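You operate a simulated robot arm through the tools that you are given. There is no shell and no other tool.

Carry out the task below with a simulated robot arm. There is one attempt and no reset: what you move stays moved.

TASK
Pile some things up. At the end: the beige sieve brush stands on top of the brown tall block; the red big bung from the top of the reed bench is on the top of the silt bench, with the black small bung from there on top of it and the grey short nozzle on top of that; the red block is on the top of the silt bench; whatever was shut is shut again. Leave all else as you found it, and nothing knocked over. Set down upright: red block.

Only the result counts: the job must be done as asked and must still hold three seconds after the hand-in. Knocking over, shifting, dropping, spilling or breaking anything else fails it.

THE ROBOT
A 7-joint arm with a two-finger parallel gripper, fixed in place. Base frame: the origin is at the foot of the arm, x ahead of it, y to its left, z up; the work surface is at about z = 0. Lengths are in mm, angles in rad, forces in N, time in s.
With the tool pointing down near the work surface it reaches from about 240 to 620 mm from the base axis. Its first joint turns from -1.152 to 1.152 rad. Payload 2.6 kg.
The tool frame sits at the grasp point between the pads (the TCP): z along the fingers, y along the line on which they close. The tips reach 30 mm beyond it. Largest opening 94 mm; finger width 28, thickness 10; the body of the gripper, 50 by 96 mm, starts 55 mm behind the TCP.
Orientation is told as [roll, pitch, yaw] about the base's x, y, z axes, in that order, counted from this pose: with the fingers straight down and closing along the base's y, the tool's x points along the base's -x, its y along +y and its z along -z.

THE INTERFACE
- The arm moves only by the tool step_arm. Its arguments are lists of equal length, an entry for each row: "hand": the finger opening in mm, from 0 to 94; "offset": the shift along the tool's x, y, z in mm, a list of three; "dr": the turn, a rotation vector about the tool's x, y, z in rad, a list of three. In form: {"hand": [hand, ...], "offset": [[dx, dy, dz], ...], "dr": [[rx, ry, rz], ...]}. A call has 1 to 20 rows; each row shifts and turns the commanded pose from where the row before left it, along the tool's axes as they then stand. A row lasts 0.2 s, in which the tool goes at most 50 mm and 0.15 rad; a call with a longer step from one row to the next is refused whole, and so is a gripper value outside its range. Where a pose cannot be reached the arm comes as near as it can. A force on the tool above 40 N (or 10 N above the force at the start of the call, whichever is more), or a blocked arm, ends the call early, and 0.2 s more pass. The fingers move at their own pace (about 72 mm/s each) and stop on an object; they squeeze with about 26 N. The grip force told is the motor's: it shows also when the fingers shut on nothing. Time passes only in rows, and 0.2 s behind the last, so rows that do not move let the fingers close. It gives the time, the measured TCP pose, the force on the tool (base axes), the opening and the grip force at its end, in the units of the frame above (readings bear some noise), with the torque about the TCP (base axes, N m) and any sound that the robot's microphone picked up, and new pictures: "views" is both (left out), scene, wrist or none.
- Cameras (640 x 400 px; columns grow to the right, rows downward): "scene" is fixed at [31.5, 429.9, 560.2]; the picture's right is [-0.81, -0.59, 0.00], its down [-0.36, 0.49, -0.80] and it looks along [0.47, -0.64, -0.60] (base axes); focal length 233 px, centre (320, 200). "wrist" rides on the gripper at [76, 14, -102] in the tool frame; the picture's right is [-0.18, 0.98, 0.00], its down [-0.75, -0.14, -0.64] and it looks along [-0.63, -0.12, 0.77] (tool axes); focal length 243 px, centre (320, 200). There is no depth. A picture from a camera that has moved, and an enlarged one, comes with that camera's place and axes in the base frame and with its lens.
- enlarge(camera, box): a new picture of the part [left, top, right, bottom] of that camera's present view, enlarged. The clock stands still meanwhile.
- close_job(): hands the job in; it is judged then, once.

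Places have to be worked out from the pictures, the camera data and where the tool is seen. Open the gripper and draw the arm clear of the work before you hand the job in, unless the task says otherwise.

The tools are called after "Emit:" by a JSON object that holds its "fn" and its "kwargs". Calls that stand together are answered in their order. step_arm: Moves the arm, as the interface text tells. Its arguments: {"type":"object","properties":{"hand":{"type":"array"},"offset":{"type":"array"},"dr":{"type":"array"},"views":{"type":"string","enum":["both","scene","wrist","none"]}},"required":["hand","offset","dr"]} The other tools are called the same way: enlarge (camera, box) takes an enlarged picture of a part of a camera's view; close_job () hands the job in.

At the start:

```text
time_s: 0.0
tcp_pos: [327.4, -120.8, 304.3]
tcp_rot: [-0.001, 0.001, 0.0]
wrist_force: [0.5, -0.5, -0.3]
moment: [0.02, -0.02, 0.01]
finger_gap: 93.8
grip_force: 0.1
```

scene: 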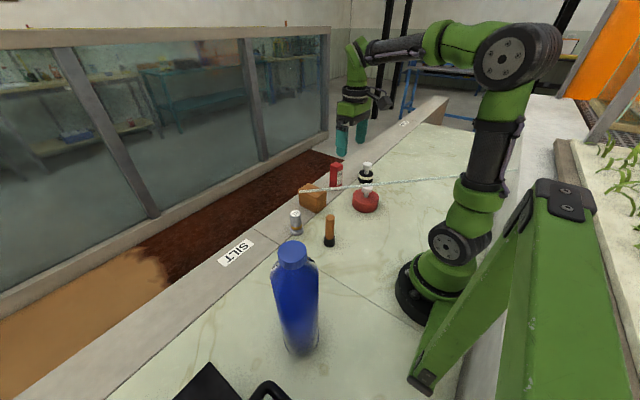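
wrist: 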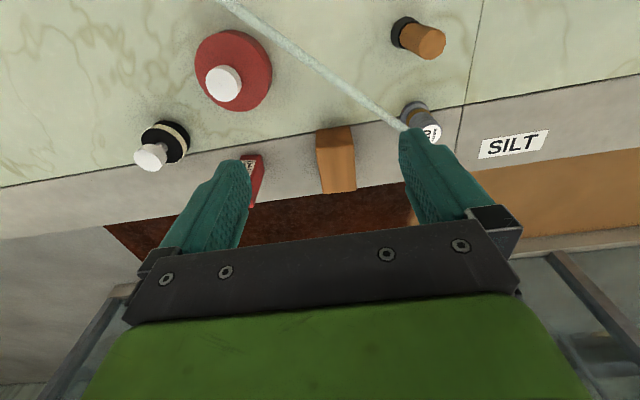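

I'll begin by looking closely at the scene from both cameras before moving anything.

Emit:
{"fn": "enlarge", "kwargs": {"camera": "scene", "box": [260, 100, 460, 260]}}

Emit:
{"fn": "enlarge", "kwargs": {"camera": "wrist", "box": [100, 0, 560, 240]}}

Emit:
{"fn": "enlarge", "kwargs": {"camera": "scene", "box": [160, 220, 480, 400]}}

```text
2.50 times, centred on (360, 180) of scene
camera zoom: at [31.5, 429.9, 560.2], right [-0.81, -0.59, 0.0], down [-0.36, 0.49, -0.8], along [0.47, -0.64, -0.6], focal length 582 px, centre (220, 250)
```

zoom: 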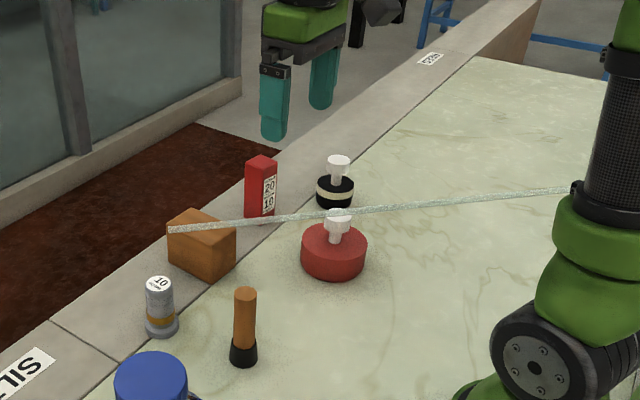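

```text
1.39 times, centred on (330, 120) of wrist
camera zoom: at [250.5, -108.0, 406.1], right [0.18, 0.98, 0.0], down [0.75, -0.14, 0.64], along [0.63, -0.12, -0.77], focal length 338 px, centre (306, 311)
```

zoom: 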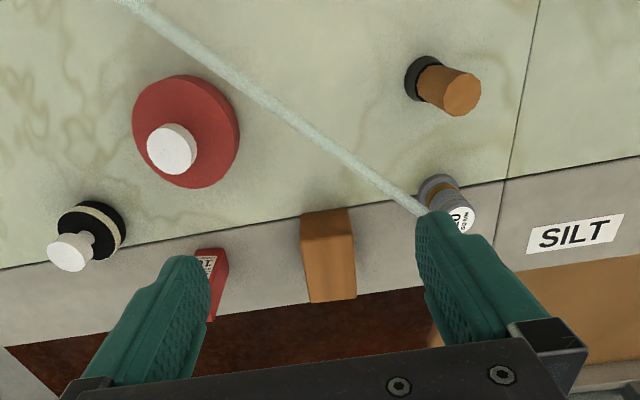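

```text
2.00 times, centred on (320, 310) of scene
camera zoom: at [31.5, 429.9, 560.2], right [-0.81, -0.59, 0.0], down [-0.36, 0.49, -0.8], along [0.47, -0.64, -0.6], focal length 466 px, centre (320, -20)
```

zoom: 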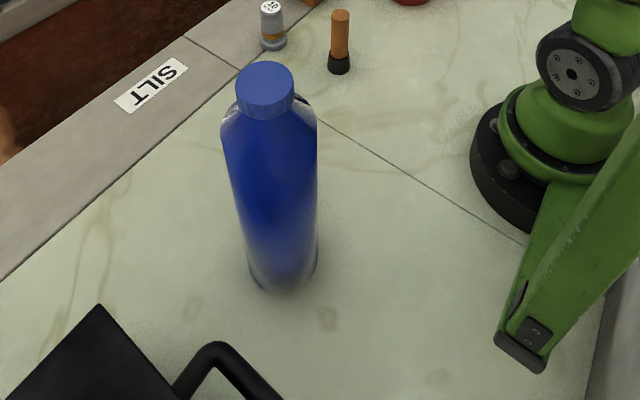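

The label at the far end and the dark object at the bottom of the picture need identifying; I look closer at these and at the edges of the view.

Emit:
{"fn": "enlarge", "kwargs": {"camera": "scene", "box": [380, 90, 460, 140]}}

Emit:
{"fn": "enlarge", "kwargs": {"camera": "scene", "box": [140, 340, 300, 400]}}

Emit:
{"fn": "enlarge", "kwargs": {"camera": "scene", "box": [280, 140, 400, 215]}}

Emit:
{"fn": "enlarge", "kwargs": {"camera": "scene", "box": [540, 0, 640, 200]}}

```text
8.00 times, centred on (420, 115) of scene
camera zoom: at [31.5, 429.9, 560.2], right [-0.81, -0.59, 0.0], down [-0.36, 0.49, -0.8], along [0.47, -0.64, -0.6], focal length 1862 px, centre (-480, 880)
```

zoom: 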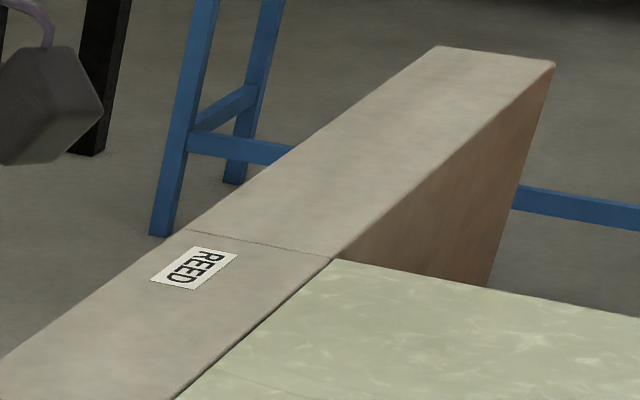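

```text
4.00 times, centred on (220, 370) of scene
camera zoom: at [31.5, 429.9, 560.2], right [-0.81, -0.59, 0.0], down [-0.36, 0.49, -0.8], along [0.47, -0.64, -0.6], focal length 931 px, centre (720, -480)
```

zoom: 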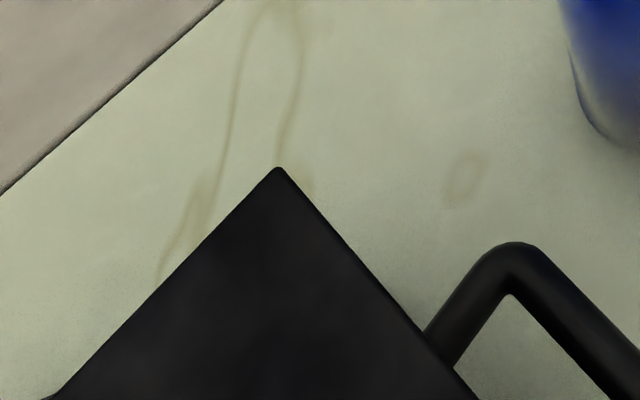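

```text
5.33 times, centred on (340, 178) of scene
camera zoom: at [31.5, 429.9, 560.2], right [-0.81, -0.59, 0.0], down [-0.36, 0.49, -0.8], along [0.47, -0.64, -0.6], focal length 1241 px, centre (213, 320)
```

zoom: 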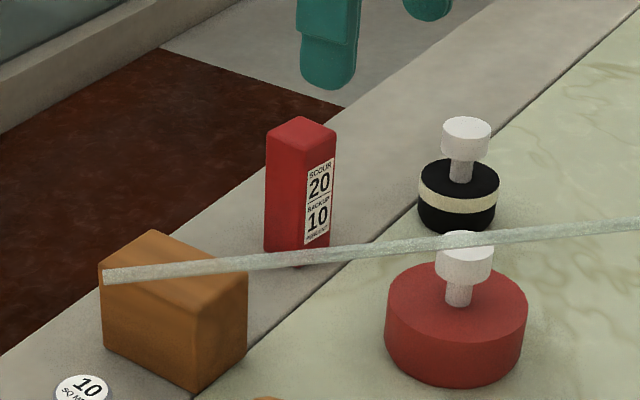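

```text
2.00 times, centred on (590, 100) of scene
camera zoom: at [31.5, 429.9, 560.2], right [-0.81, -0.59, 0.0], down [-0.36, 0.49, -0.8], along [0.47, -0.64, -0.6], focal length 466 px, centre (-220, 400)
```

zoom: 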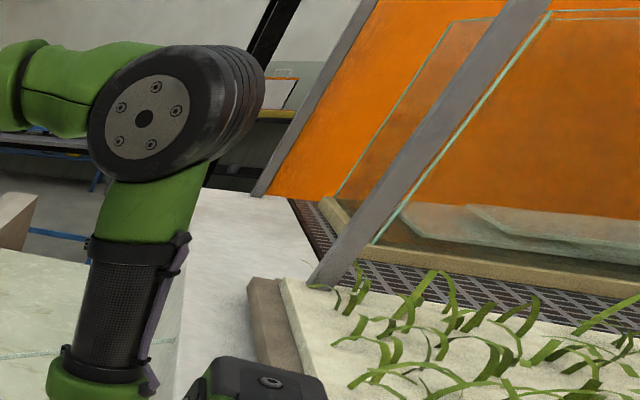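

From the two cameras I place the red bung near (305,-240), black bung (385,-400), red block (470,-275), brown block (450,-95), nozzle (430,22) and brush (311,0). A thin rod seems to hang in the air at z≈155, and the reed/silt joint is near y≈120. I raise the arm and swing to +y to look at the silt side with the wrist camera.

Emit:
{"fn": "step_arm", "kwargs": {"hand": [94, 94, 94, 94, 94, 94], "offset": [[0, 0, -40], [0, 0, -40], [0, 40, 0], [0, 45, 0], [0, 45, 0], [0, 45, 0]], "dr": [[0, 0, 0], [0, 0, 0], [0, 0, 0], [0, 0, 0], [0, 0, 0], [0, 0, 0]]}}

```text
time_s: 1.4
tcp_pos: [325.0, 52.5, 382.3]
tcp_rot: [-0.001, -0.001, 0.0]
wrist_force: [-0.4, -0.1, -0.9]
moment: [0.01, 0.01, -0.01]
finger_gap: 93.8
grip_force: 0.0
camera wrist: at [249.6, 65.9, 484.5], right [0.18, 0.98, 0.0], down [0.75, -0.14, 0.64], along [0.63, -0.12, -0.77], focal length 243 px, centre (320, 200)
```

scene: 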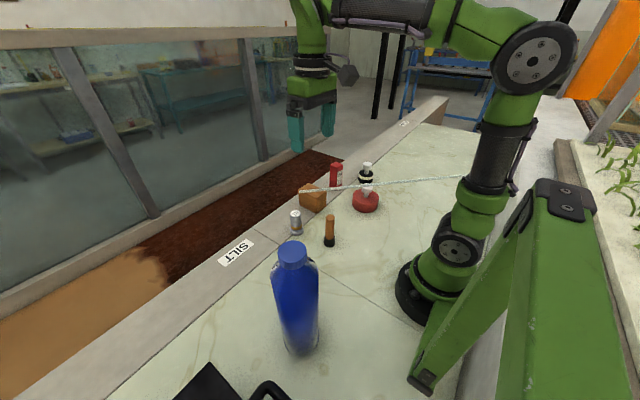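
wrist: 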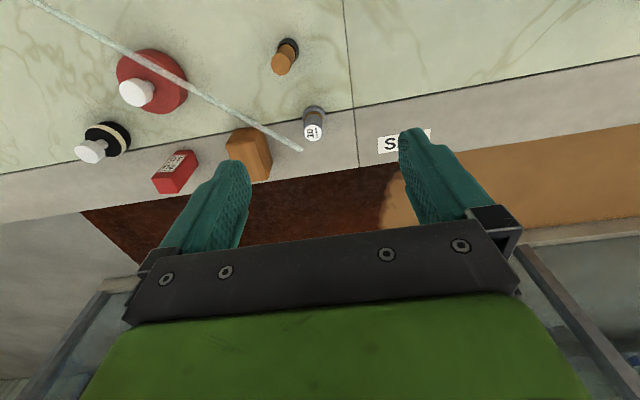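

The rod's free end now comes out at about (414, 8, 166), so it hangs in the air just beside the nozzle. I look closer at where the rod's other end goes and at the objects' shapes.

Emit:
{"fn": "enlarge", "kwargs": {"camera": "scene", "box": [400, 150, 500, 212]}}

Emit:
{"fn": "enlarge", "kwargs": {"camera": "wrist", "box": [0, 0, 360, 225]}}

Emit:
{"fn": "enlarge", "kwargs": {"camera": "scene", "box": [280, 150, 400, 250]}}

```text
6.40 times, centred on (450, 181) of scene
camera zoom: at [31.5, 429.9, 560.2], right [-0.81, -0.59, 0.0], down [-0.36, 0.49, -0.8], along [0.47, -0.64, -0.6], focal length 1490 px, centre (-512, 322)
```

zoom: 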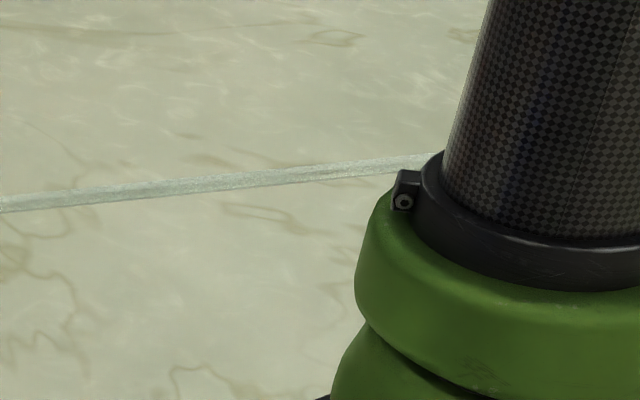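

```text
1.78 times, centred on (180, 112) of wrist
camera zoom: at [249.6, 65.9, 484.5], right [0.18, 0.98, 0.0], down [0.75, -0.14, 0.64], along [0.63, -0.12, -0.77], focal length 431 px, centre (569, 356)
```

zoom: 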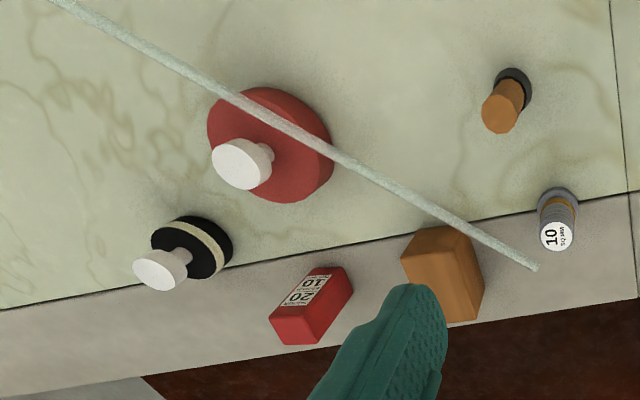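

```text
4.00 times, centred on (340, 200) of scene
camera zoom: at [31.5, 429.9, 560.2], right [-0.81, -0.59, 0.0], down [-0.36, 0.49, -0.8], along [0.47, -0.64, -0.6], focal length 931 px, centre (240, 200)
```

zoom: 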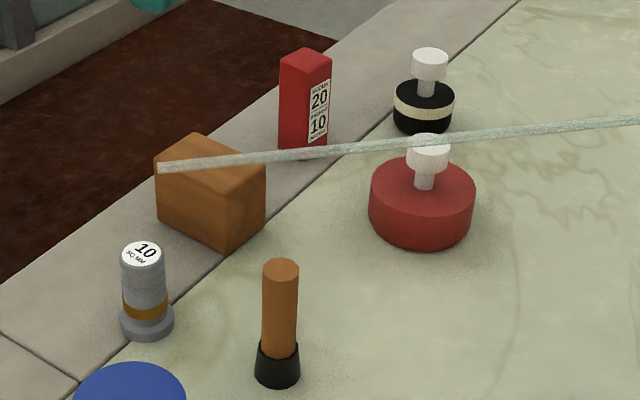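

The brush seen has an orange-brown handle, and I have not yet seen the whole silt side (black box with a handle). I move over and turn the wrist camera towards +y to inspect it.

Emit:
{"fn": "step_arm", "kwargs": {"hand": [94, 94, 94, 94, 94, 94, 94, 94, 94], "offset": [[15, 33, -16], [15, 33, -16], [15, 32, -16], [0, 0, 0], [0, 0, 0], [0, 0, 0], [0, 0, 0], [0, 0, 0], [0, 0, 0]], "dr": [[0, 0, 0], [0, 0, 0], [0, 0, 0], [0, 0, -0.15], [0, 0, -0.15], [0, 0, -0.15], [0, 0, -0.15], [0, 0, -0.15], [0, 0, -0.15]]}}

```text
time_s: 3.4
tcp_pos: [282.4, 151.0, 431.9]
tcp_rot: [-0.002, 0.0, 0.902]
wrist_force: [-0.1, -0.6, 0.1]
moment: [-0.01, -0.01, 0.0]
finger_gap: 94.0
grip_force: 0.0
camera wrist: at [223.7, 100.1, 534.1], right [-0.66, 0.75, 0.0], down [0.58, 0.5, 0.64], along [0.48, 0.42, -0.77], focal length 243 px, centre (320, 200)
```

scene: 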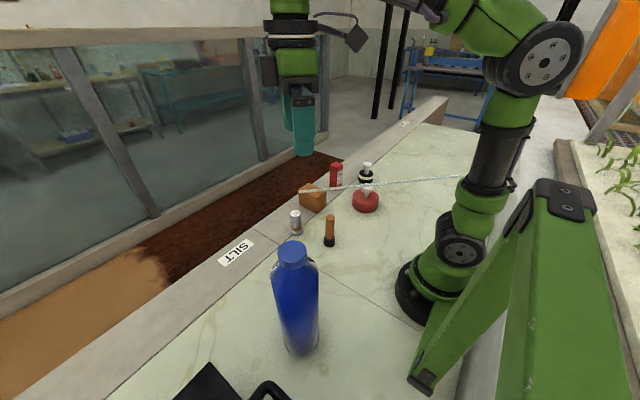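
wrist: 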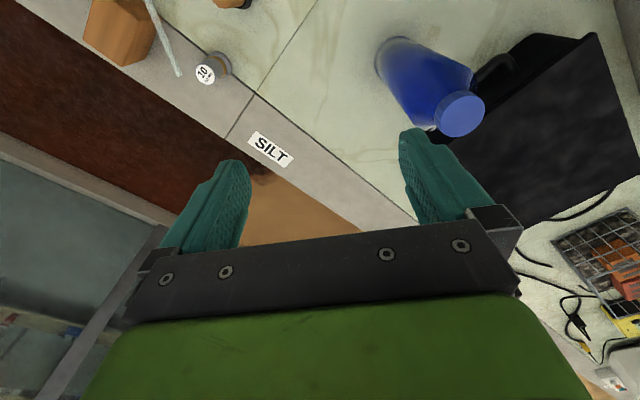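

Emit:
{"fn": "enlarge", "kwargs": {"camera": "wrist", "box": [340, 0, 640, 190]}}

Emit:
{"fn": "enlarge", "kwargs": {"camera": "wrist", "box": [500, 180, 640, 400]}}

```text
2.11 times, centred on (490, 95) of wrist
camera zoom: at [223.7, 100.1, 534.1], right [-0.66, 0.75, 0.0], down [0.58, 0.5, 0.64], along [0.48, 0.42, -0.77], focal length 511 px, centre (-38, 421)
```

zoom: 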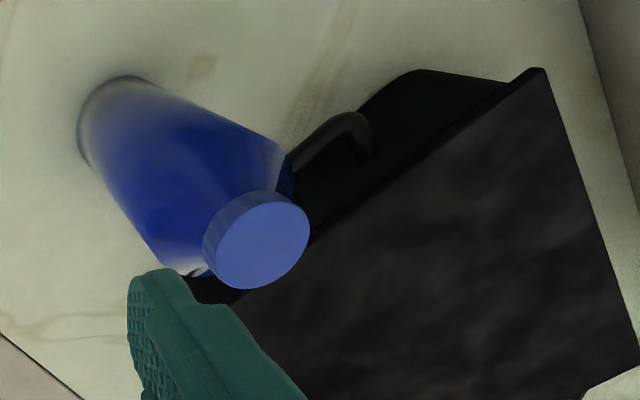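

```text
1.82 times, centred on (570, 290) of wrist
camera zoom: at [223.7, 100.1, 534.1], right [-0.66, 0.75, 0.0], down [0.58, 0.5, 0.64], along [0.48, 0.42, -0.77], focal length 441 px, centre (-134, 36)
```

zoom: 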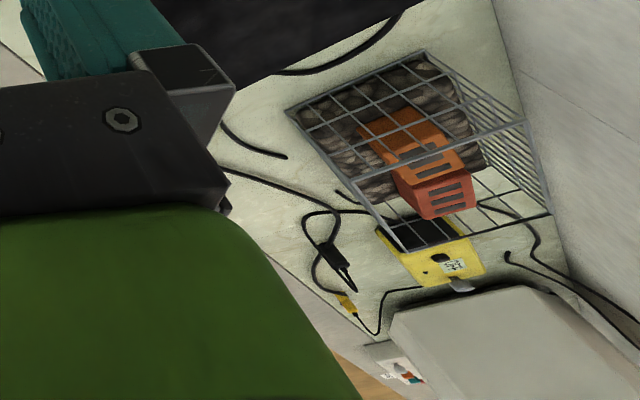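

A black box with a handle on its -y face stands at the silt end (top z≈120, front y≈419), with the blue bottle in front of it. I need to know whether the brush in the open is really the beige one, so I go back to yaw 0 and look down at the brush, block and nozzle from nearer.

Emit:
{"fn": "step_arm", "kwargs": {"hand": [94, 94, 94, 94, 94, 94, 94, 94, 94, 94], "offset": [[0, 0, 0], [0, 0, 0], [0, 0, 0], [0, 0, 0], [0, 0, 0], [0, 0, 0], [30, -40, 20], [30, -40, 20], [25, -40, 20], [0, 0, 0]], "dr": [[0, 0, 0.15], [0, 0, 0.15], [0, 0, 0.15], [0, 0, 0.15], [0, 0, 0.15], [0, 0, 0.15], [0, 0, 0], [0, 0, 0], [0, 0, 0], [0, 0, 0]]}}

```text
refused: row 7 steps farther than a row can; nothing moved
```

The step was just over the 50 mm limit; I shorten the rows.

Emit:
{"fn": "step_arm", "kwargs": {"hand": [94, 94, 94, 94, 94, 94, 94, 94, 94, 94], "offset": [[0, 0, 0], [0, 0, 0], [0, 0, 0], [0, 0, 0], [0, 0, 0], [0, 0, 0], [20, -35, 20], [20, -35, 20], [20, -35, 20], [0, 0, 0]], "dr": [[0, 0, 0.15], [0, 0, 0.15], [0, 0, 0.15], [0, 0, 0.15], [0, 0, 0.15], [0, 0, 0.15], [0, 0, 0], [0, 0, 0], [0, 0, 0], [0, 0, 0]]}}

```text
time_s: 5.6
tcp_pos: [220.0, 46.5, 367.5]
tcp_rot: [0.001, -0.001, 0.0]
wrist_force: [0.0, 0.2, 0.6]
moment: [-0.03, -0.01, 0.02]
finger_gap: 94.1
grip_force: 0.0
camera wrist: at [143.9, 60.4, 470.4], right [0.18, 0.98, 0.0], down [0.75, -0.14, 0.64], along [0.63, -0.12, -0.77], focal length 243 px, centre (320, 200)
```

scene: 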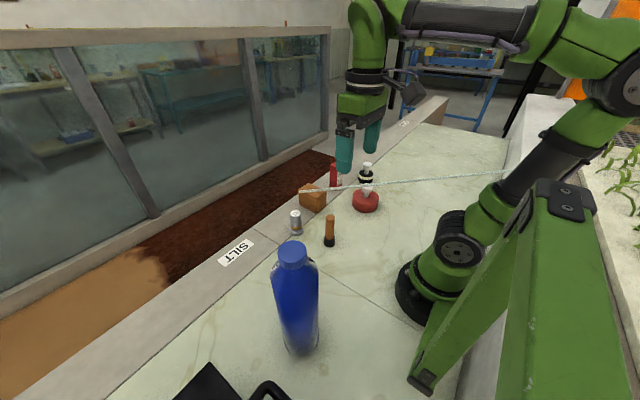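
wrist: 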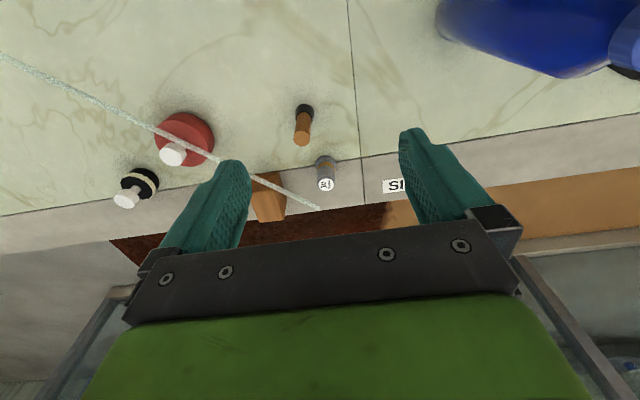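

Emit:
{"fn": "enlarge", "kwargs": {"camera": "wrist", "box": [230, 85, 360, 225]}}

Emit:
{"fn": "enlarge", "kwargs": {"camera": "scene", "box": [280, 175, 350, 255]}}

Emit:
{"fn": "enlarge", "kwargs": {"camera": "scene", "box": [400, 130, 560, 230]}}

```text
2.86 times, centred on (295, 155) of wrist
camera zoom: at [143.9, 60.4, 470.4], right [0.18, 0.98, 0.0], down [0.75, -0.14, 0.64], along [0.63, -0.12, -0.77], focal length 693 px, centre (391, 329)
```

zoom: 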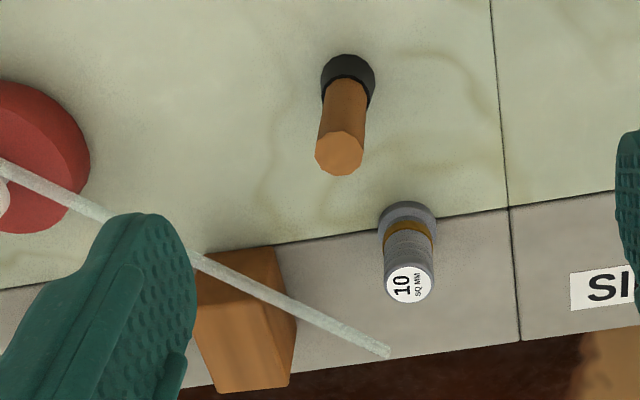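

```text
5.00 times, centred on (315, 215) of scene
camera zoom: at [31.5, 429.9, 560.2], right [-0.81, -0.59, 0.0], down [-0.36, 0.49, -0.8], along [0.47, -0.64, -0.6], focal length 1164 px, centre (345, 125)
```

zoom: 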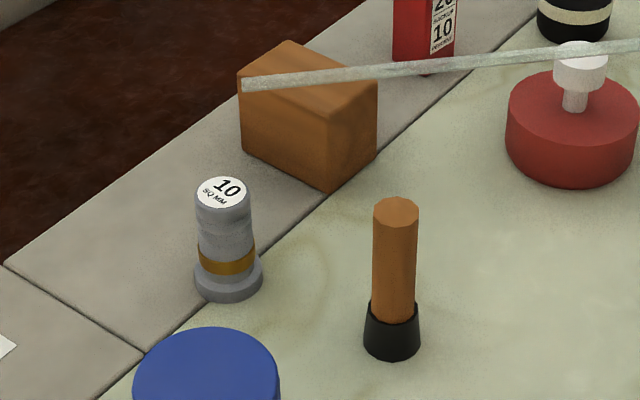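

```text
4.00 times, centred on (480, 180) of scene
camera zoom: at [31.5, 429.9, 560.2], right [-0.81, -0.59, 0.0], down [-0.36, 0.49, -0.8], along [0.47, -0.64, -0.6], focal length 931 px, centre (-320, 280)
```

zoom: 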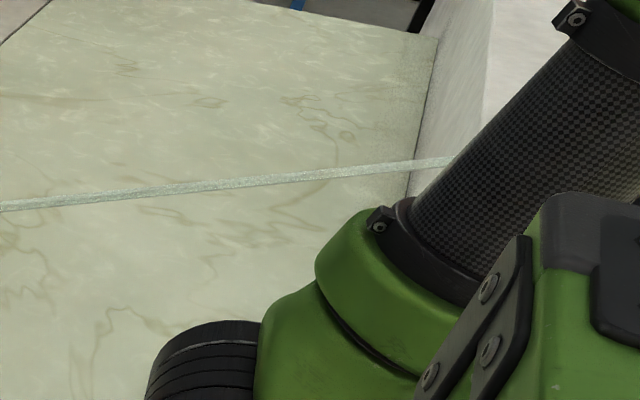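

The exposed brush's handle looks the same brown as the block, so I can't call it beige yet; the shut black box may hold the real one. I raise the arm and turn the wrist camera to face its front to study the handle and clearances.

Emit:
{"fn": "step_arm", "kwargs": {"hand": [94, 94, 94, 94, 94, 94, 94, 94, 94, 94, 94, 94, 94, 94, 94, 94, 94], "offset": [[20, 10, -30], [20, 30, -30], [20, 35, -10], [20, 35, 0], [20, 35, 0], [0, 0, 0], [0, 0, 0], [0, 0, 0], [0, 0, 0], [0, 0, 0], [0, 0, 0], [0, 0, 0], [0, 0, 0], [0, 0, 0], [0, 0, 0], [0, 0, 0], [0, 0, 0]], "dr": [[0, 0, 0], [0, 0, 0], [0, 0, 0], [0, 0, 0], [0, 0, 0], [0, 0, -0.15], [0, 0, -0.15], [0, 0, -0.15], [0, 0, -0.15], [0, 0, -0.15], [0, 0, -0.15], [0, 0, -0.15], [0, 0, -0.15], [0, 0, -0.15], [0, 0, -0.15], [0, 0, -0.07], [0, 0, 0]]}}

```text
time_s: 9.2
tcp_pos: [121.6, 192.0, 441.7]
tcp_rot: [0.0, 0.0, 1.572]
wrist_force: [0.1, -0.2, 0.2]
moment: [0.02, -0.01, -0.02]
finger_gap: 94.0
grip_force: 0.0
camera wrist: at [107.4, 114.5, 543.7], right [-0.98, 0.18, 0.0], down [0.14, 0.75, 0.64], along [0.12, 0.63, -0.77], focal length 243 px, centre (320, 200)
```

scene: 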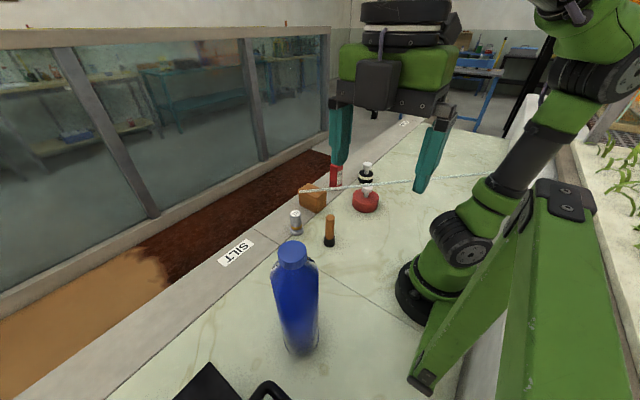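
wrist: 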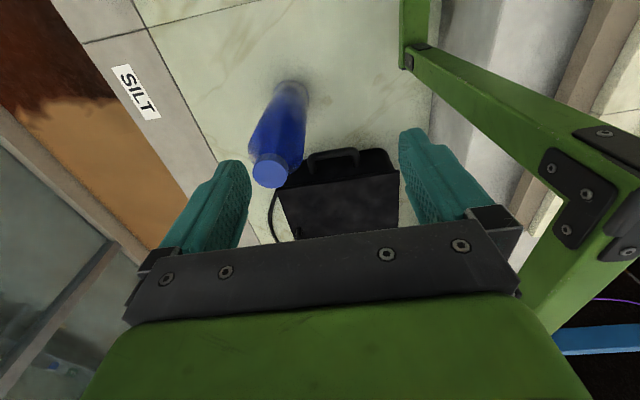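

Emit:
{"fn": "enlarge", "kwargs": {"camera": "wrist", "box": [230, 70, 430, 240]}}

Emit:
{"fn": "enlarge", "kwargs": {"camera": "wrist", "box": [270, 120, 410, 220]}}

```text
2.35 times, centred on (330, 155) of wrist
camera zoom: at [107.4, 114.5, 543.7], right [-0.98, 0.18, 0.0], down [0.14, 0.75, 0.64], along [0.12, 0.63, -0.77], focal length 571 px, centre (296, 306)
```

zoom: 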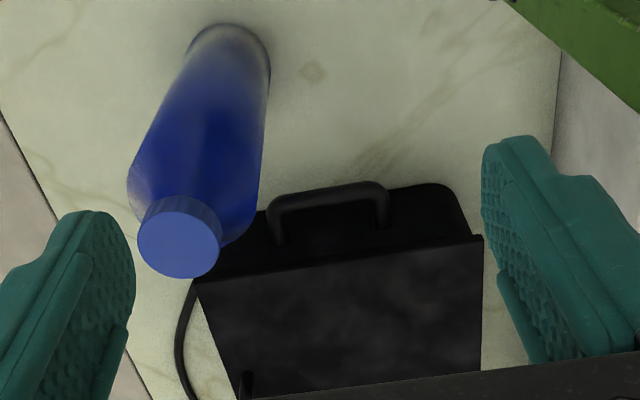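

```text
4.00 times, centred on (340, 170) of wrist
camera zoom: at [107.4, 114.5, 543.7], right [-0.98, 0.18, 0.0], down [0.14, 0.75, 0.64], along [0.12, 0.63, -0.77], focal length 970 px, centre (240, 320)
```

zoom: 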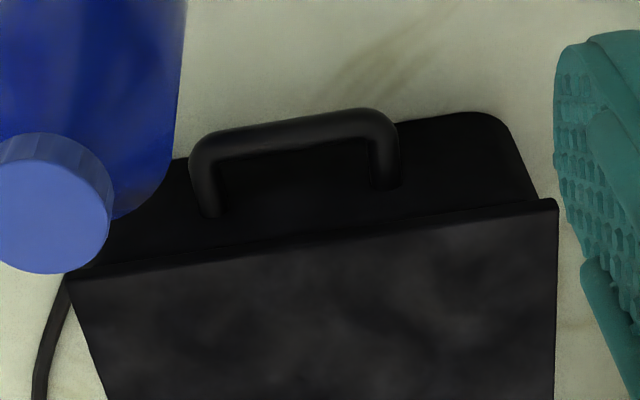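

The box turns out to be an appliance-like case with cables out of its back and a carrying handle, so it looks like fixed equipment rather than a drawer. Next I look along the -y side for anything I haven't seen: turn back to yaw 0 and swing over to the reed side at height.

Emit:
{"fn": "step_arm", "kwargs": {"hand": [94, 94, 94, 94, 94, 94, 94, 94, 94, 94, 94, 94, 94, 94, 94, 94, 94, 94, 94, 94], "offset": [[0, 0, 0], [0, 0, 0], [0, 0, 0], [0, 0, 0], [0, 0, 0], [0, 0, 0], [0, 0, 0], [0, 0, 0], [0, 0, 0], [0, 0, 0], [0, 0, 0], [-20, -30, 0], [-20, -40, 0], [-20, -40, 0], [-10, -40, 0], [-5, -40, 0], [0, -40, 0], [0, -40, 0], [0, -40, 0], [0, 0, 0]], "dr": [[0, 0, 0.143], [0, 0, 0.143], [0, 0, 0.143], [0, 0, 0.143], [0, 0, 0.143], [0, 0, 0.143], [0, 0, 0.143], [0, 0, 0.143], [0, 0, 0.143], [0, 0, 0.143], [0, 0, 0.143], [0, 0, 0], [0, 0, 0], [0, 0, 0], [0, 0, 0], [0, 0, 0], [0, 0, 0], [0, 0, 0], [0, 0, 0], [0, 0, 0]], "views": "both"}}

```text
time_s: 13.4
tcp_pos: [197.0, -122.1, 440.4]
tcp_rot: [0.0, -0.001, -0.002]
wrist_force: [-0.4, -0.6, 0.0]
moment: [0.0, 0.03, -0.05]
finger_gap: 93.9
grip_force: 0.0
camera wrist: at [121.3, -107.2, 542.9], right [0.19, 0.98, 0.0], down [0.75, -0.14, 0.64], along [0.63, -0.12, -0.77], focal length 243 px, centre (320, 200)
```

scene: 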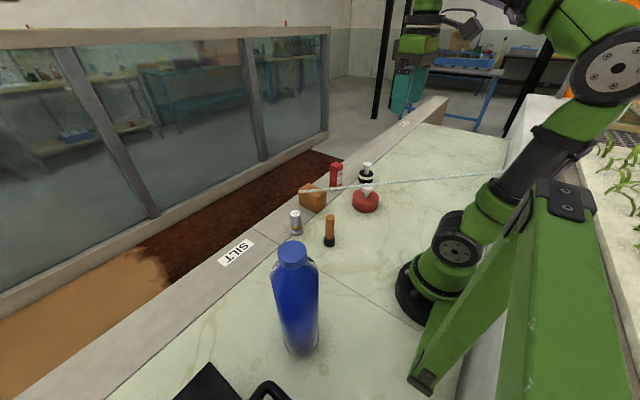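
wrist: 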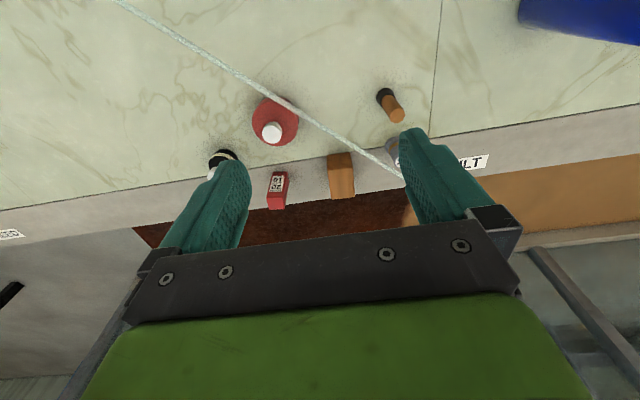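

Now I turn the camera towards -y to see the rest of the reed bench and the far end of the rod.

Emit:
{"fn": "step_arm", "kwargs": {"hand": [94, 94, 94, 94, 94, 94, 94, 94, 94], "offset": [[0, 0, 0], [0, 0, 0], [0, 0, 0], [0, 0, 0], [0, 0, 0], [0, 0, 0], [0, 0, 0], [0, 0, 0], [0, 0, 0]], "dr": [[0, 0, 0.15], [0, 0, 0.15], [0, 0, 0.15], [0, 0, 0.15], [0, 0, 0.15], [0, 0, 0.15], [0, 0, 0.15], [0, 0, 0.15], [0, 0, 0.15]]}}

```text
time_s: 15.4
tcp_pos: [196.2, -118.4, 441.3]
tcp_rot: [0.0, -0.001, -1.356]
wrist_force: [-0.5, -0.5, -0.1]
moment: [0.01, 0.04, 0.02]
finger_gap: 94.1
grip_force: 0.0
camera wrist: at [194.1, -42.6, 544.0], right [1.0, 0.03, 0.0], down [0.02, -0.77, 0.64], along [0.02, -0.64, -0.77], focal length 243 px, centre (320, 200)
```

scene: 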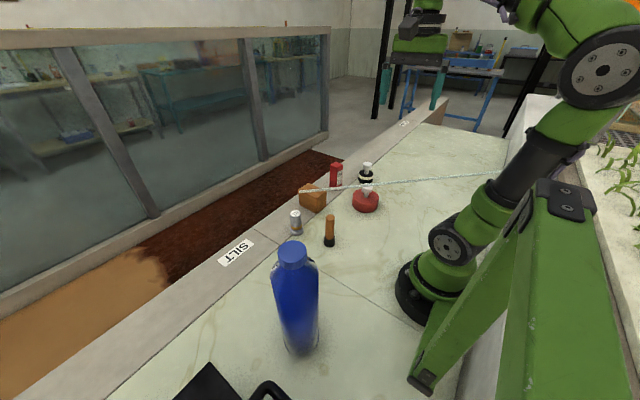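
wrist: 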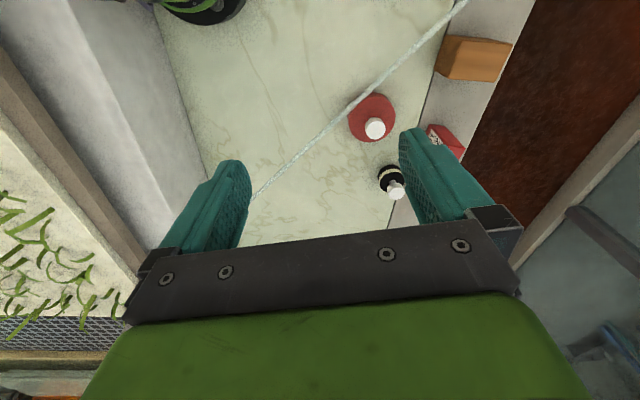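

I see no other loose things; the thin rod hangs at z≈150–166 from about (414,8) back towards (57,-365) and must be kept clear of. So the lone brush at ≈(311,0) is the one meant. I go above it with yaw ≈-0.76, so the camera side is away from the rod, and look.

Emit:
{"fn": "step_arm", "kwargs": {"hand": [94, 94, 94, 94, 94, 94, 94, 94, 94, 94, 94], "offset": [[0, 0, 0], [0, 0, 0], [0, 0, 0], [0, 0, 0], [-0.4, 27.5, 32], [-0.4, 27.5, 32], [-0.4, 27.5, 32], [-0.4, 27.5, 32], [-0.4, 27.5, 32], [-0.4, 27.5, 32], [0, 0, 0]], "dr": [[0, 0, -0.149], [0, 0, -0.149], [0, 0, -0.149], [0, 0, -0.149], [0, 0, 0], [0, 0, 0], [0, 0, 0], [0, 0, 0], [0, 0, 0], [0, 0, 0], [0, 0, 0]]}}

```text
time_s: 17.8
tcp_pos: [308.9, 0.9, 250.1]
tcp_rot: [0.0, -0.002, -0.756]
wrist_force: [-0.4, -0.1, 0.1]
moment: [0.0, -0.02, -0.03]
finger_gap: 93.9
grip_force: 0.0
camera wrist: at [263.5, 63.4, 352.7], right [0.81, 0.59, 0.0], down [0.45, -0.62, 0.64], along [0.38, -0.52, -0.77], focal length 243 px, centre (320, 200)
```

scene: 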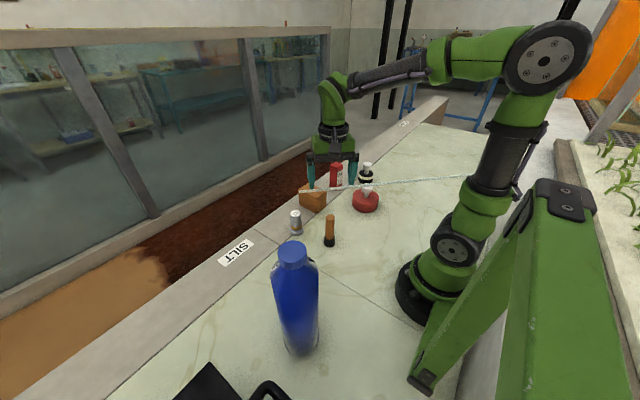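
wrist: 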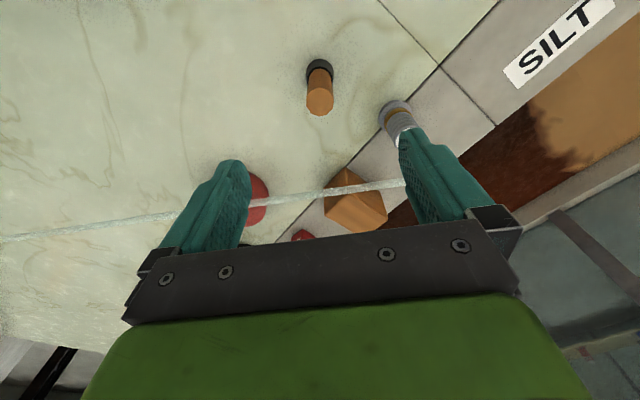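

Emit:
{"fn": "enlarge", "kwargs": {"camera": "wrist", "box": [280, 40, 440, 140]}}

Emit:
{"fn": "enlarge", "kwargs": {"camera": "wrist", "box": [240, 150, 420, 250]}}

```text
4.00 times, centred on (360, 90) of wrist
camera zoom: at [263.5, 63.4, 352.7], right [0.81, 0.59, 0.0], down [0.45, -0.62, 0.64], along [0.38, -0.52, -0.77], focal length 970 px, centre (160, 640)
```

zoom: 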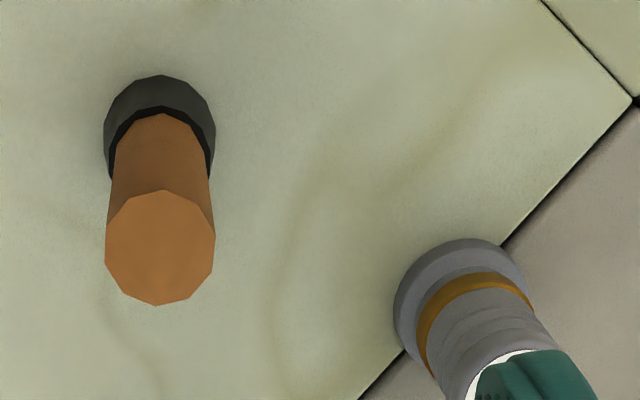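

```text
3.56 times, centred on (330, 200) of wrist
camera zoom: at [263.5, 63.4, 352.7], right [0.81, 0.59, 0.0], down [0.45, -0.62, 0.64], along [0.38, -0.52, -0.77], focal length 863 px, centre (284, 200)
```

zoom: 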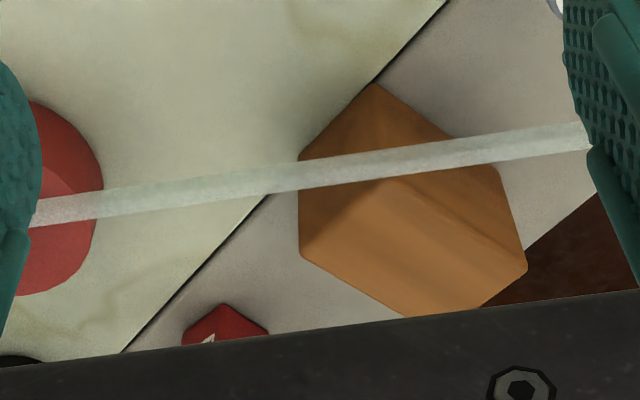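

The brush is right below the TCP (top z≈114, handle Ø26, foot Ø37) and the rod passes 71 mm off to the side, which leaves enough room. I go down to grip height z≈78.

Emit:
{"fn": "step_arm", "kwargs": {"hand": [94, 94, 94, 94, 94, 94], "offset": [[0, 0, 40], [0, 0, 40], [0, 0, 40], [0, 0, 30], [0, 0, 22], [0, 0, 0]], "dr": [[0, 0, 0], [0, 0, 0], [0, 0, 0], [0, 0, 0], [0, 0, 0], [0, 0, 0]]}}

```text
time_s: 19.2
tcp_pos: [310.5, -0.3, 77.9]
tcp_rot: [0.002, 0.001, -0.755]
wrist_force: [-0.5, 0.1, 0.5]
moment: [-0.02, 0.0, -0.02]
finger_gap: 94.3
grip_force: 0.0
camera wrist: at [264.6, 62.1, 181.9], right [0.81, 0.59, 0.0], down [0.45, -0.62, 0.64], along [0.38, -0.52, -0.77], focal length 243 px, centre (320, 200)
```

scene: 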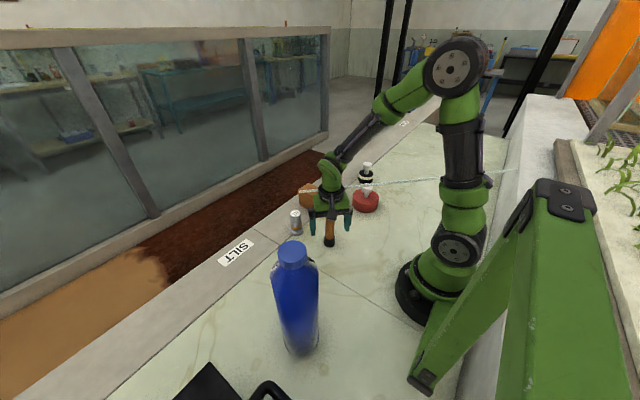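
wrist: 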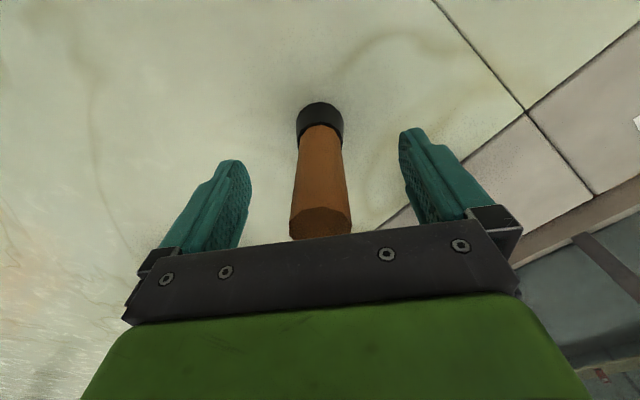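

The brush sits centred between the open fingers. I close on it.

Emit:
{"fn": "step_arm", "kwargs": {"hand": [60, 30, 15, 15, 15], "offset": [[0, 0, 0], [0, 0, 0], [0, 0, 0], [0, 0, 0], [0, 0, 0]], "dr": [[0, 0, 0], [0, 0, 0], [0, 0, 0], [0, 0, 0], [0, 0, 0]], "views": "wrist"}}

```text
time_s: 20.4
tcp_pos: [310.6, 0.1, 80.0]
tcp_rot: [-0.001, -0.001, -0.755]
wrist_force: [0.0, -0.3, 0.3]
moment: [0.0, 0.01, -0.01]
finger_gap: 27.2
grip_force: 25.9
camera wrist: at [264.6, 62.0, 182.3], right [0.81, 0.59, 0.0], down [0.45, -0.62, 0.64], along [0.38, -0.52, -0.77], focal length 243 px, centre (320, 200)
```

wrist: 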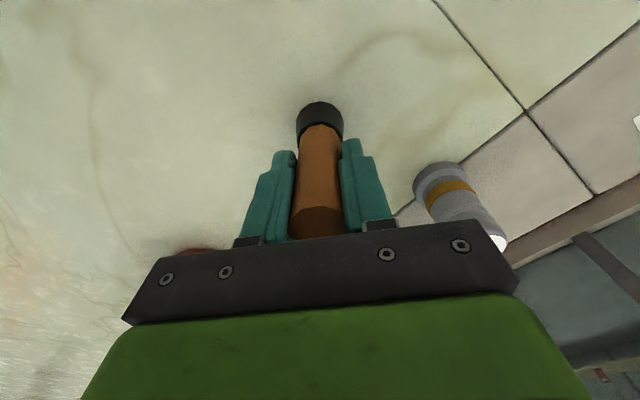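

Gripped (27 mm). I lift straight up to clear the rod by a good margin, then move over towards the brown block, whose top I place at x 430–515, y -147…-92, z≈69.

Emit:
{"fn": "step_arm", "kwargs": {"hand": [15, 15, 15, 15, 15, 15, 15, 15, 15, 15, 15, 15], "offset": [[0, 0, -20], [0, 0, -42], [0, 0, -42], [0, 0, -42], [0, 0, -42], [0, 0, -24], [-30, 3.5, 0], [-40, 4.7, 0], [-40, 4.7, 0], [-40, 4.7, 0], [-40, 4.7, 0], [-9.8, 1, 0]], "dr": [[0, 0, 0], [0, 0, 0], [0, 0, 0], [0, 0, 0], [0, 0, 0], [0, 0, 0], [0, 0, 0], [0, 0, 0], [0, 0, 0], [0, 0, 0], [0, 0, 0], [0, 0, 0]]}}

```text
time_s: 23.0
tcp_pos: [474.2, -124.2, 291.9]
tcp_rot: [-0.001, -0.001, -0.757]
wrist_force: [0.4, 0.4, 0.5]
moment: [0.0, -0.01, 0.0]
finger_gap: 27.2
grip_force: 26.3
camera wrist: at [428.2, -60.4, 393.8], right [0.81, 0.59, 0.0], down [0.45, -0.62, 0.64], along [0.38, -0.52, -0.77], focal length 243 px, centre (320, 200)
```

scene: 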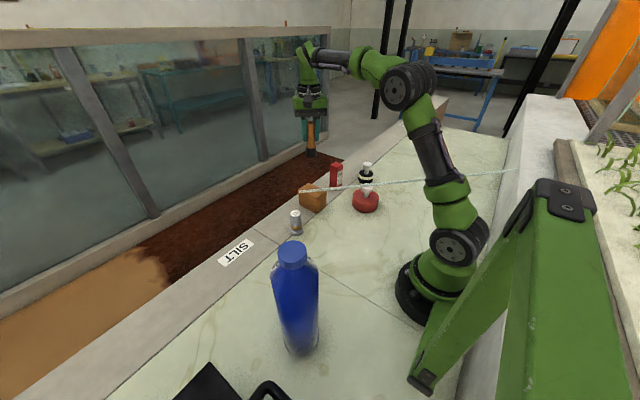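
wrist: 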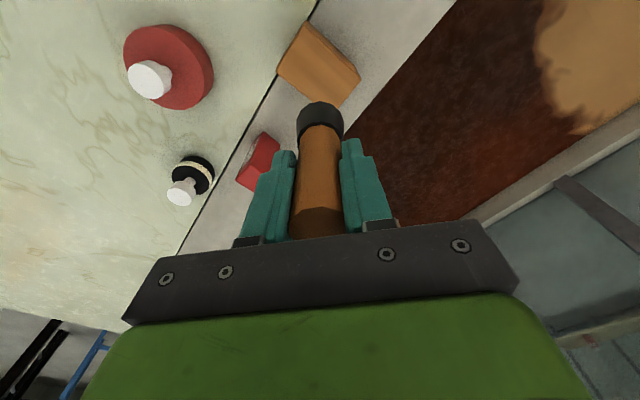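

Emit:
{"fn": "enlarge", "kwargs": {"camera": "wrist", "box": [240, 10, 400, 110]}}

Emit:
{"fn": "enlarge", "kwargs": {"camera": "wrist", "box": [100, 10, 300, 220]}}

```text
4.00 times, centred on (320, 60) of wrist
camera zoom: at [428.2, -60.4, 393.8], right [0.81, 0.59, 0.0], down [0.45, -0.62, 0.64], along [0.38, -0.52, -0.77], focal length 970 px, centre (320, 760)
```

zoom: 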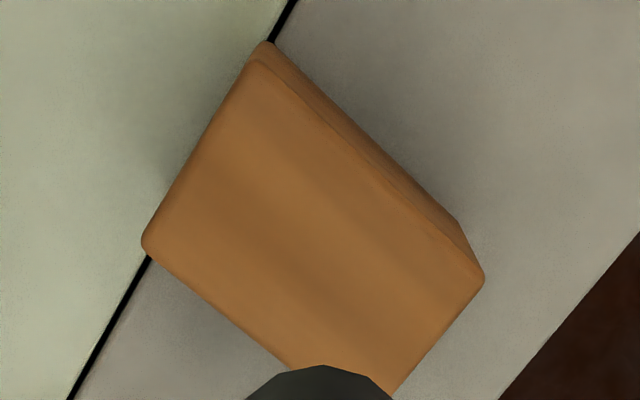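

```text
1.90 times, centred on (200, 115) of wrist
camera zoom: at [428.2, -60.4, 393.8], right [0.81, 0.59, 0.0], down [0.45, -0.62, 0.64], along [0.38, -0.52, -0.77], focal length 462 px, centre (549, 362)
```

zoom: 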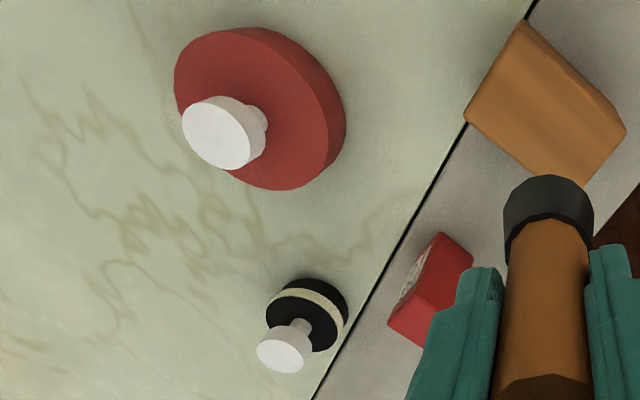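

The block's top centre is about 4 mm to -x and 4.5 mm to +y of the tool axis. I correct that and lower the brush to just above the block top.

Emit:
{"fn": "step_arm", "kwargs": {"hand": [15, 15, 15, 15, 15, 15], "offset": [[5.8, 0.7, 0], [0, 0, 40], [0, 0, 40], [0, 0, 35], [0, 0, 20], [0, 0, 0]], "dr": [[0, 0, 0], [0, 0, 0], [0, 0, 0], [0, 0, 0], [0, 0, 0], [0, 0, 0]]}}

```text
time_s: 24.4
tcp_pos: [469.1, -118.2, 154.0]
tcp_rot: [0.001, 0.0, -0.758]
wrist_force: [-0.6, -0.2, 2.9]
moment: [0.0, 0.07, -0.02]
finger_gap: 27.4
grip_force: 25.8
camera wrist: at [423.2, -55.7, 257.1], right [0.81, 0.59, 0.0], down [0.45, -0.62, 0.64], along [0.38, -0.52, -0.77], focal length 243 px, centre (320, 200)
```

scene: 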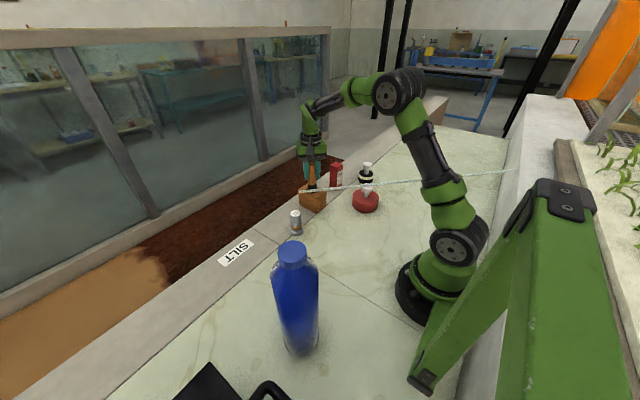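
wrist: 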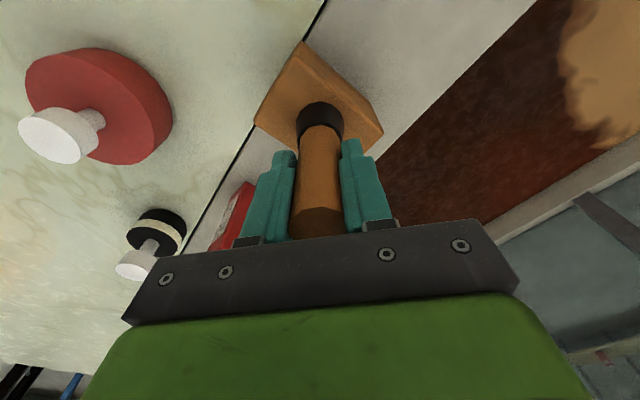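

The vertical force has gone to 2.9 N, so the brush may already be touching. I look closer and lower a further millimetre to confirm.

Emit:
{"fn": "step_arm", "kwargs": {"hand": [15, 15], "offset": [[0, 0, 1], [0, 0, 0]], "dr": [[0, 0, 0], [0, 0, 0]], "views": "wrist"}}

Emit:
{"fn": "enlarge", "kwargs": {"camera": "wrist", "box": [240, 30, 400, 150]}}

Emit:
{"fn": "enlarge", "kwargs": {"camera": "scene", "box": [290, 150, 350, 215]}}

```text
time_s: 25.0
tcp_pos: [469.0, -118.6, 154.6]
tcp_rot: [0.001, -0.003, -0.756]
wrist_force: [2.2, -0.6, 8.2]
moment: [-0.06, -0.1, 0.01]
finger_gap: 26.9
grip_force: 26.1
camera wrist: at [422.7, -55.7, 256.9], right [0.81, 0.59, 0.0], down [0.45, -0.62, 0.64], along [0.38, -0.52, -0.77], focal length 243 px, centre (320, 200)
```

wrist: 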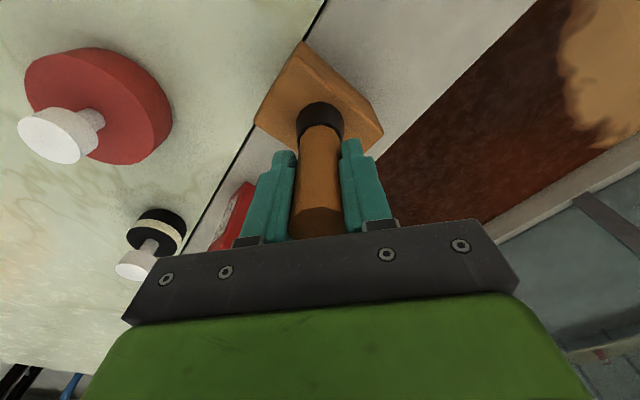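

```text
3.33 times, centred on (320, 90) of wrist
camera zoom: at [422.7, -55.7, 256.9], right [0.81, 0.59, 0.0], down [0.45, -0.62, 0.64], along [0.38, -0.52, -0.77], focal length 809 px, centre (320, 567)
```

zoom: 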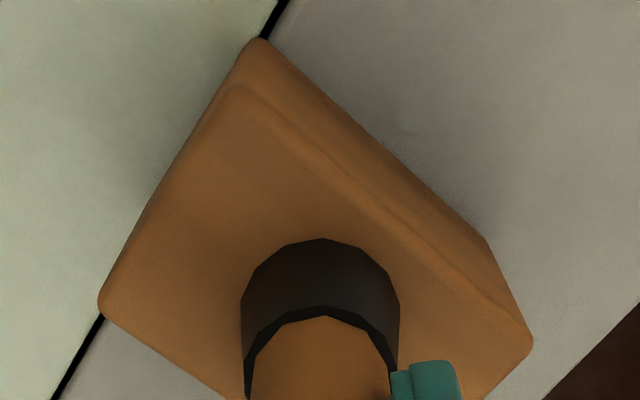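

```text
6.15 times, centred on (320, 182) of scene
camera zoom: at [31.5, 429.9, 560.2], right [-0.81, -0.59, 0.0], down [-0.36, 0.49, -0.8], along [0.47, -0.64, -0.6], focal length 1432 px, centre (320, 308)
```

zoom: 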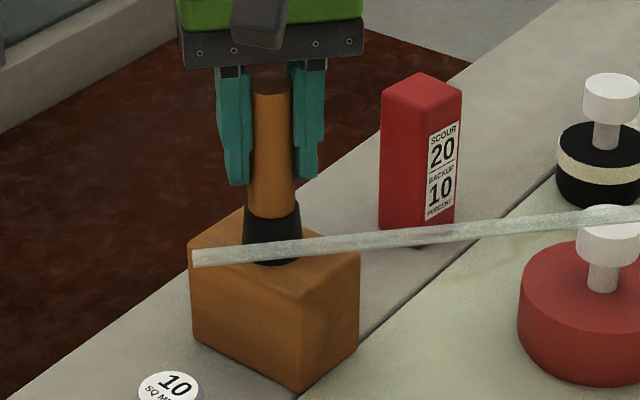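

Contact is confirmed (8 N) with the foot well inside the block top. I ease up 1 mm, open the fingers and rise straight up.

Emit:
{"fn": "step_arm", "kwargs": {"hand": [15, 30, 45, 60, 60, 60, 60, 60, 60], "offset": [[0, 0, -1], [0, 0, 0], [0, 0, 0], [0, 0, 0], [0, 0, -10], [0, 0, -35], [0, 0, -45], [0, 0, -45], [0, 0, 0]], "dr": [[0, 0, 0], [0, 0, 0], [0, 0, 0], [0, 0, 0], [0, 0, 0], [0, 0, 0], [0, 0, 0], [0, 0, 0], [0, 0, 0]]}}

```text
time_s: 27.0
tcp_pos: [469.1, -116.2, 289.6]
tcp_rot: [0.001, 0.0, -0.756]
wrist_force: [0.6, 0.3, -0.6]
moment: [-0.01, 0.02, 0.02]
finger_gap: 59.9
grip_force: 0.2
camera wrist: at [422.8, -52.8, 392.9], right [0.81, 0.59, 0.0], down [0.45, -0.62, 0.64], along [0.38, -0.52, -0.77], focal length 243 px, centre (320, 200)
```

scene: 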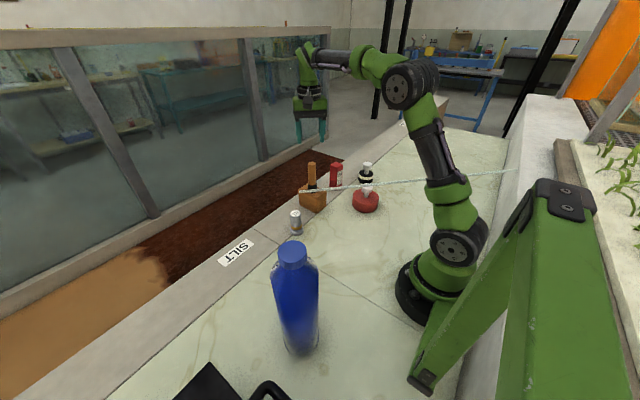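
wrist: 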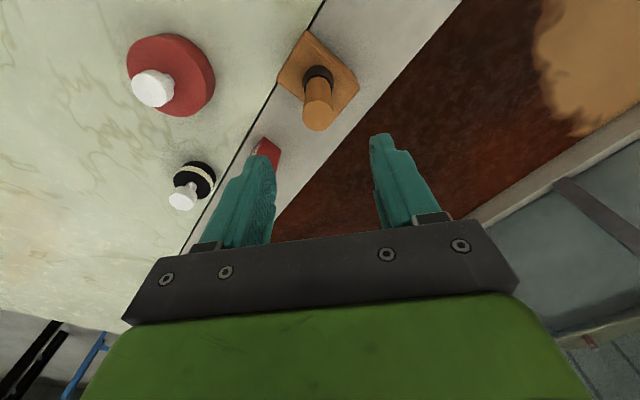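

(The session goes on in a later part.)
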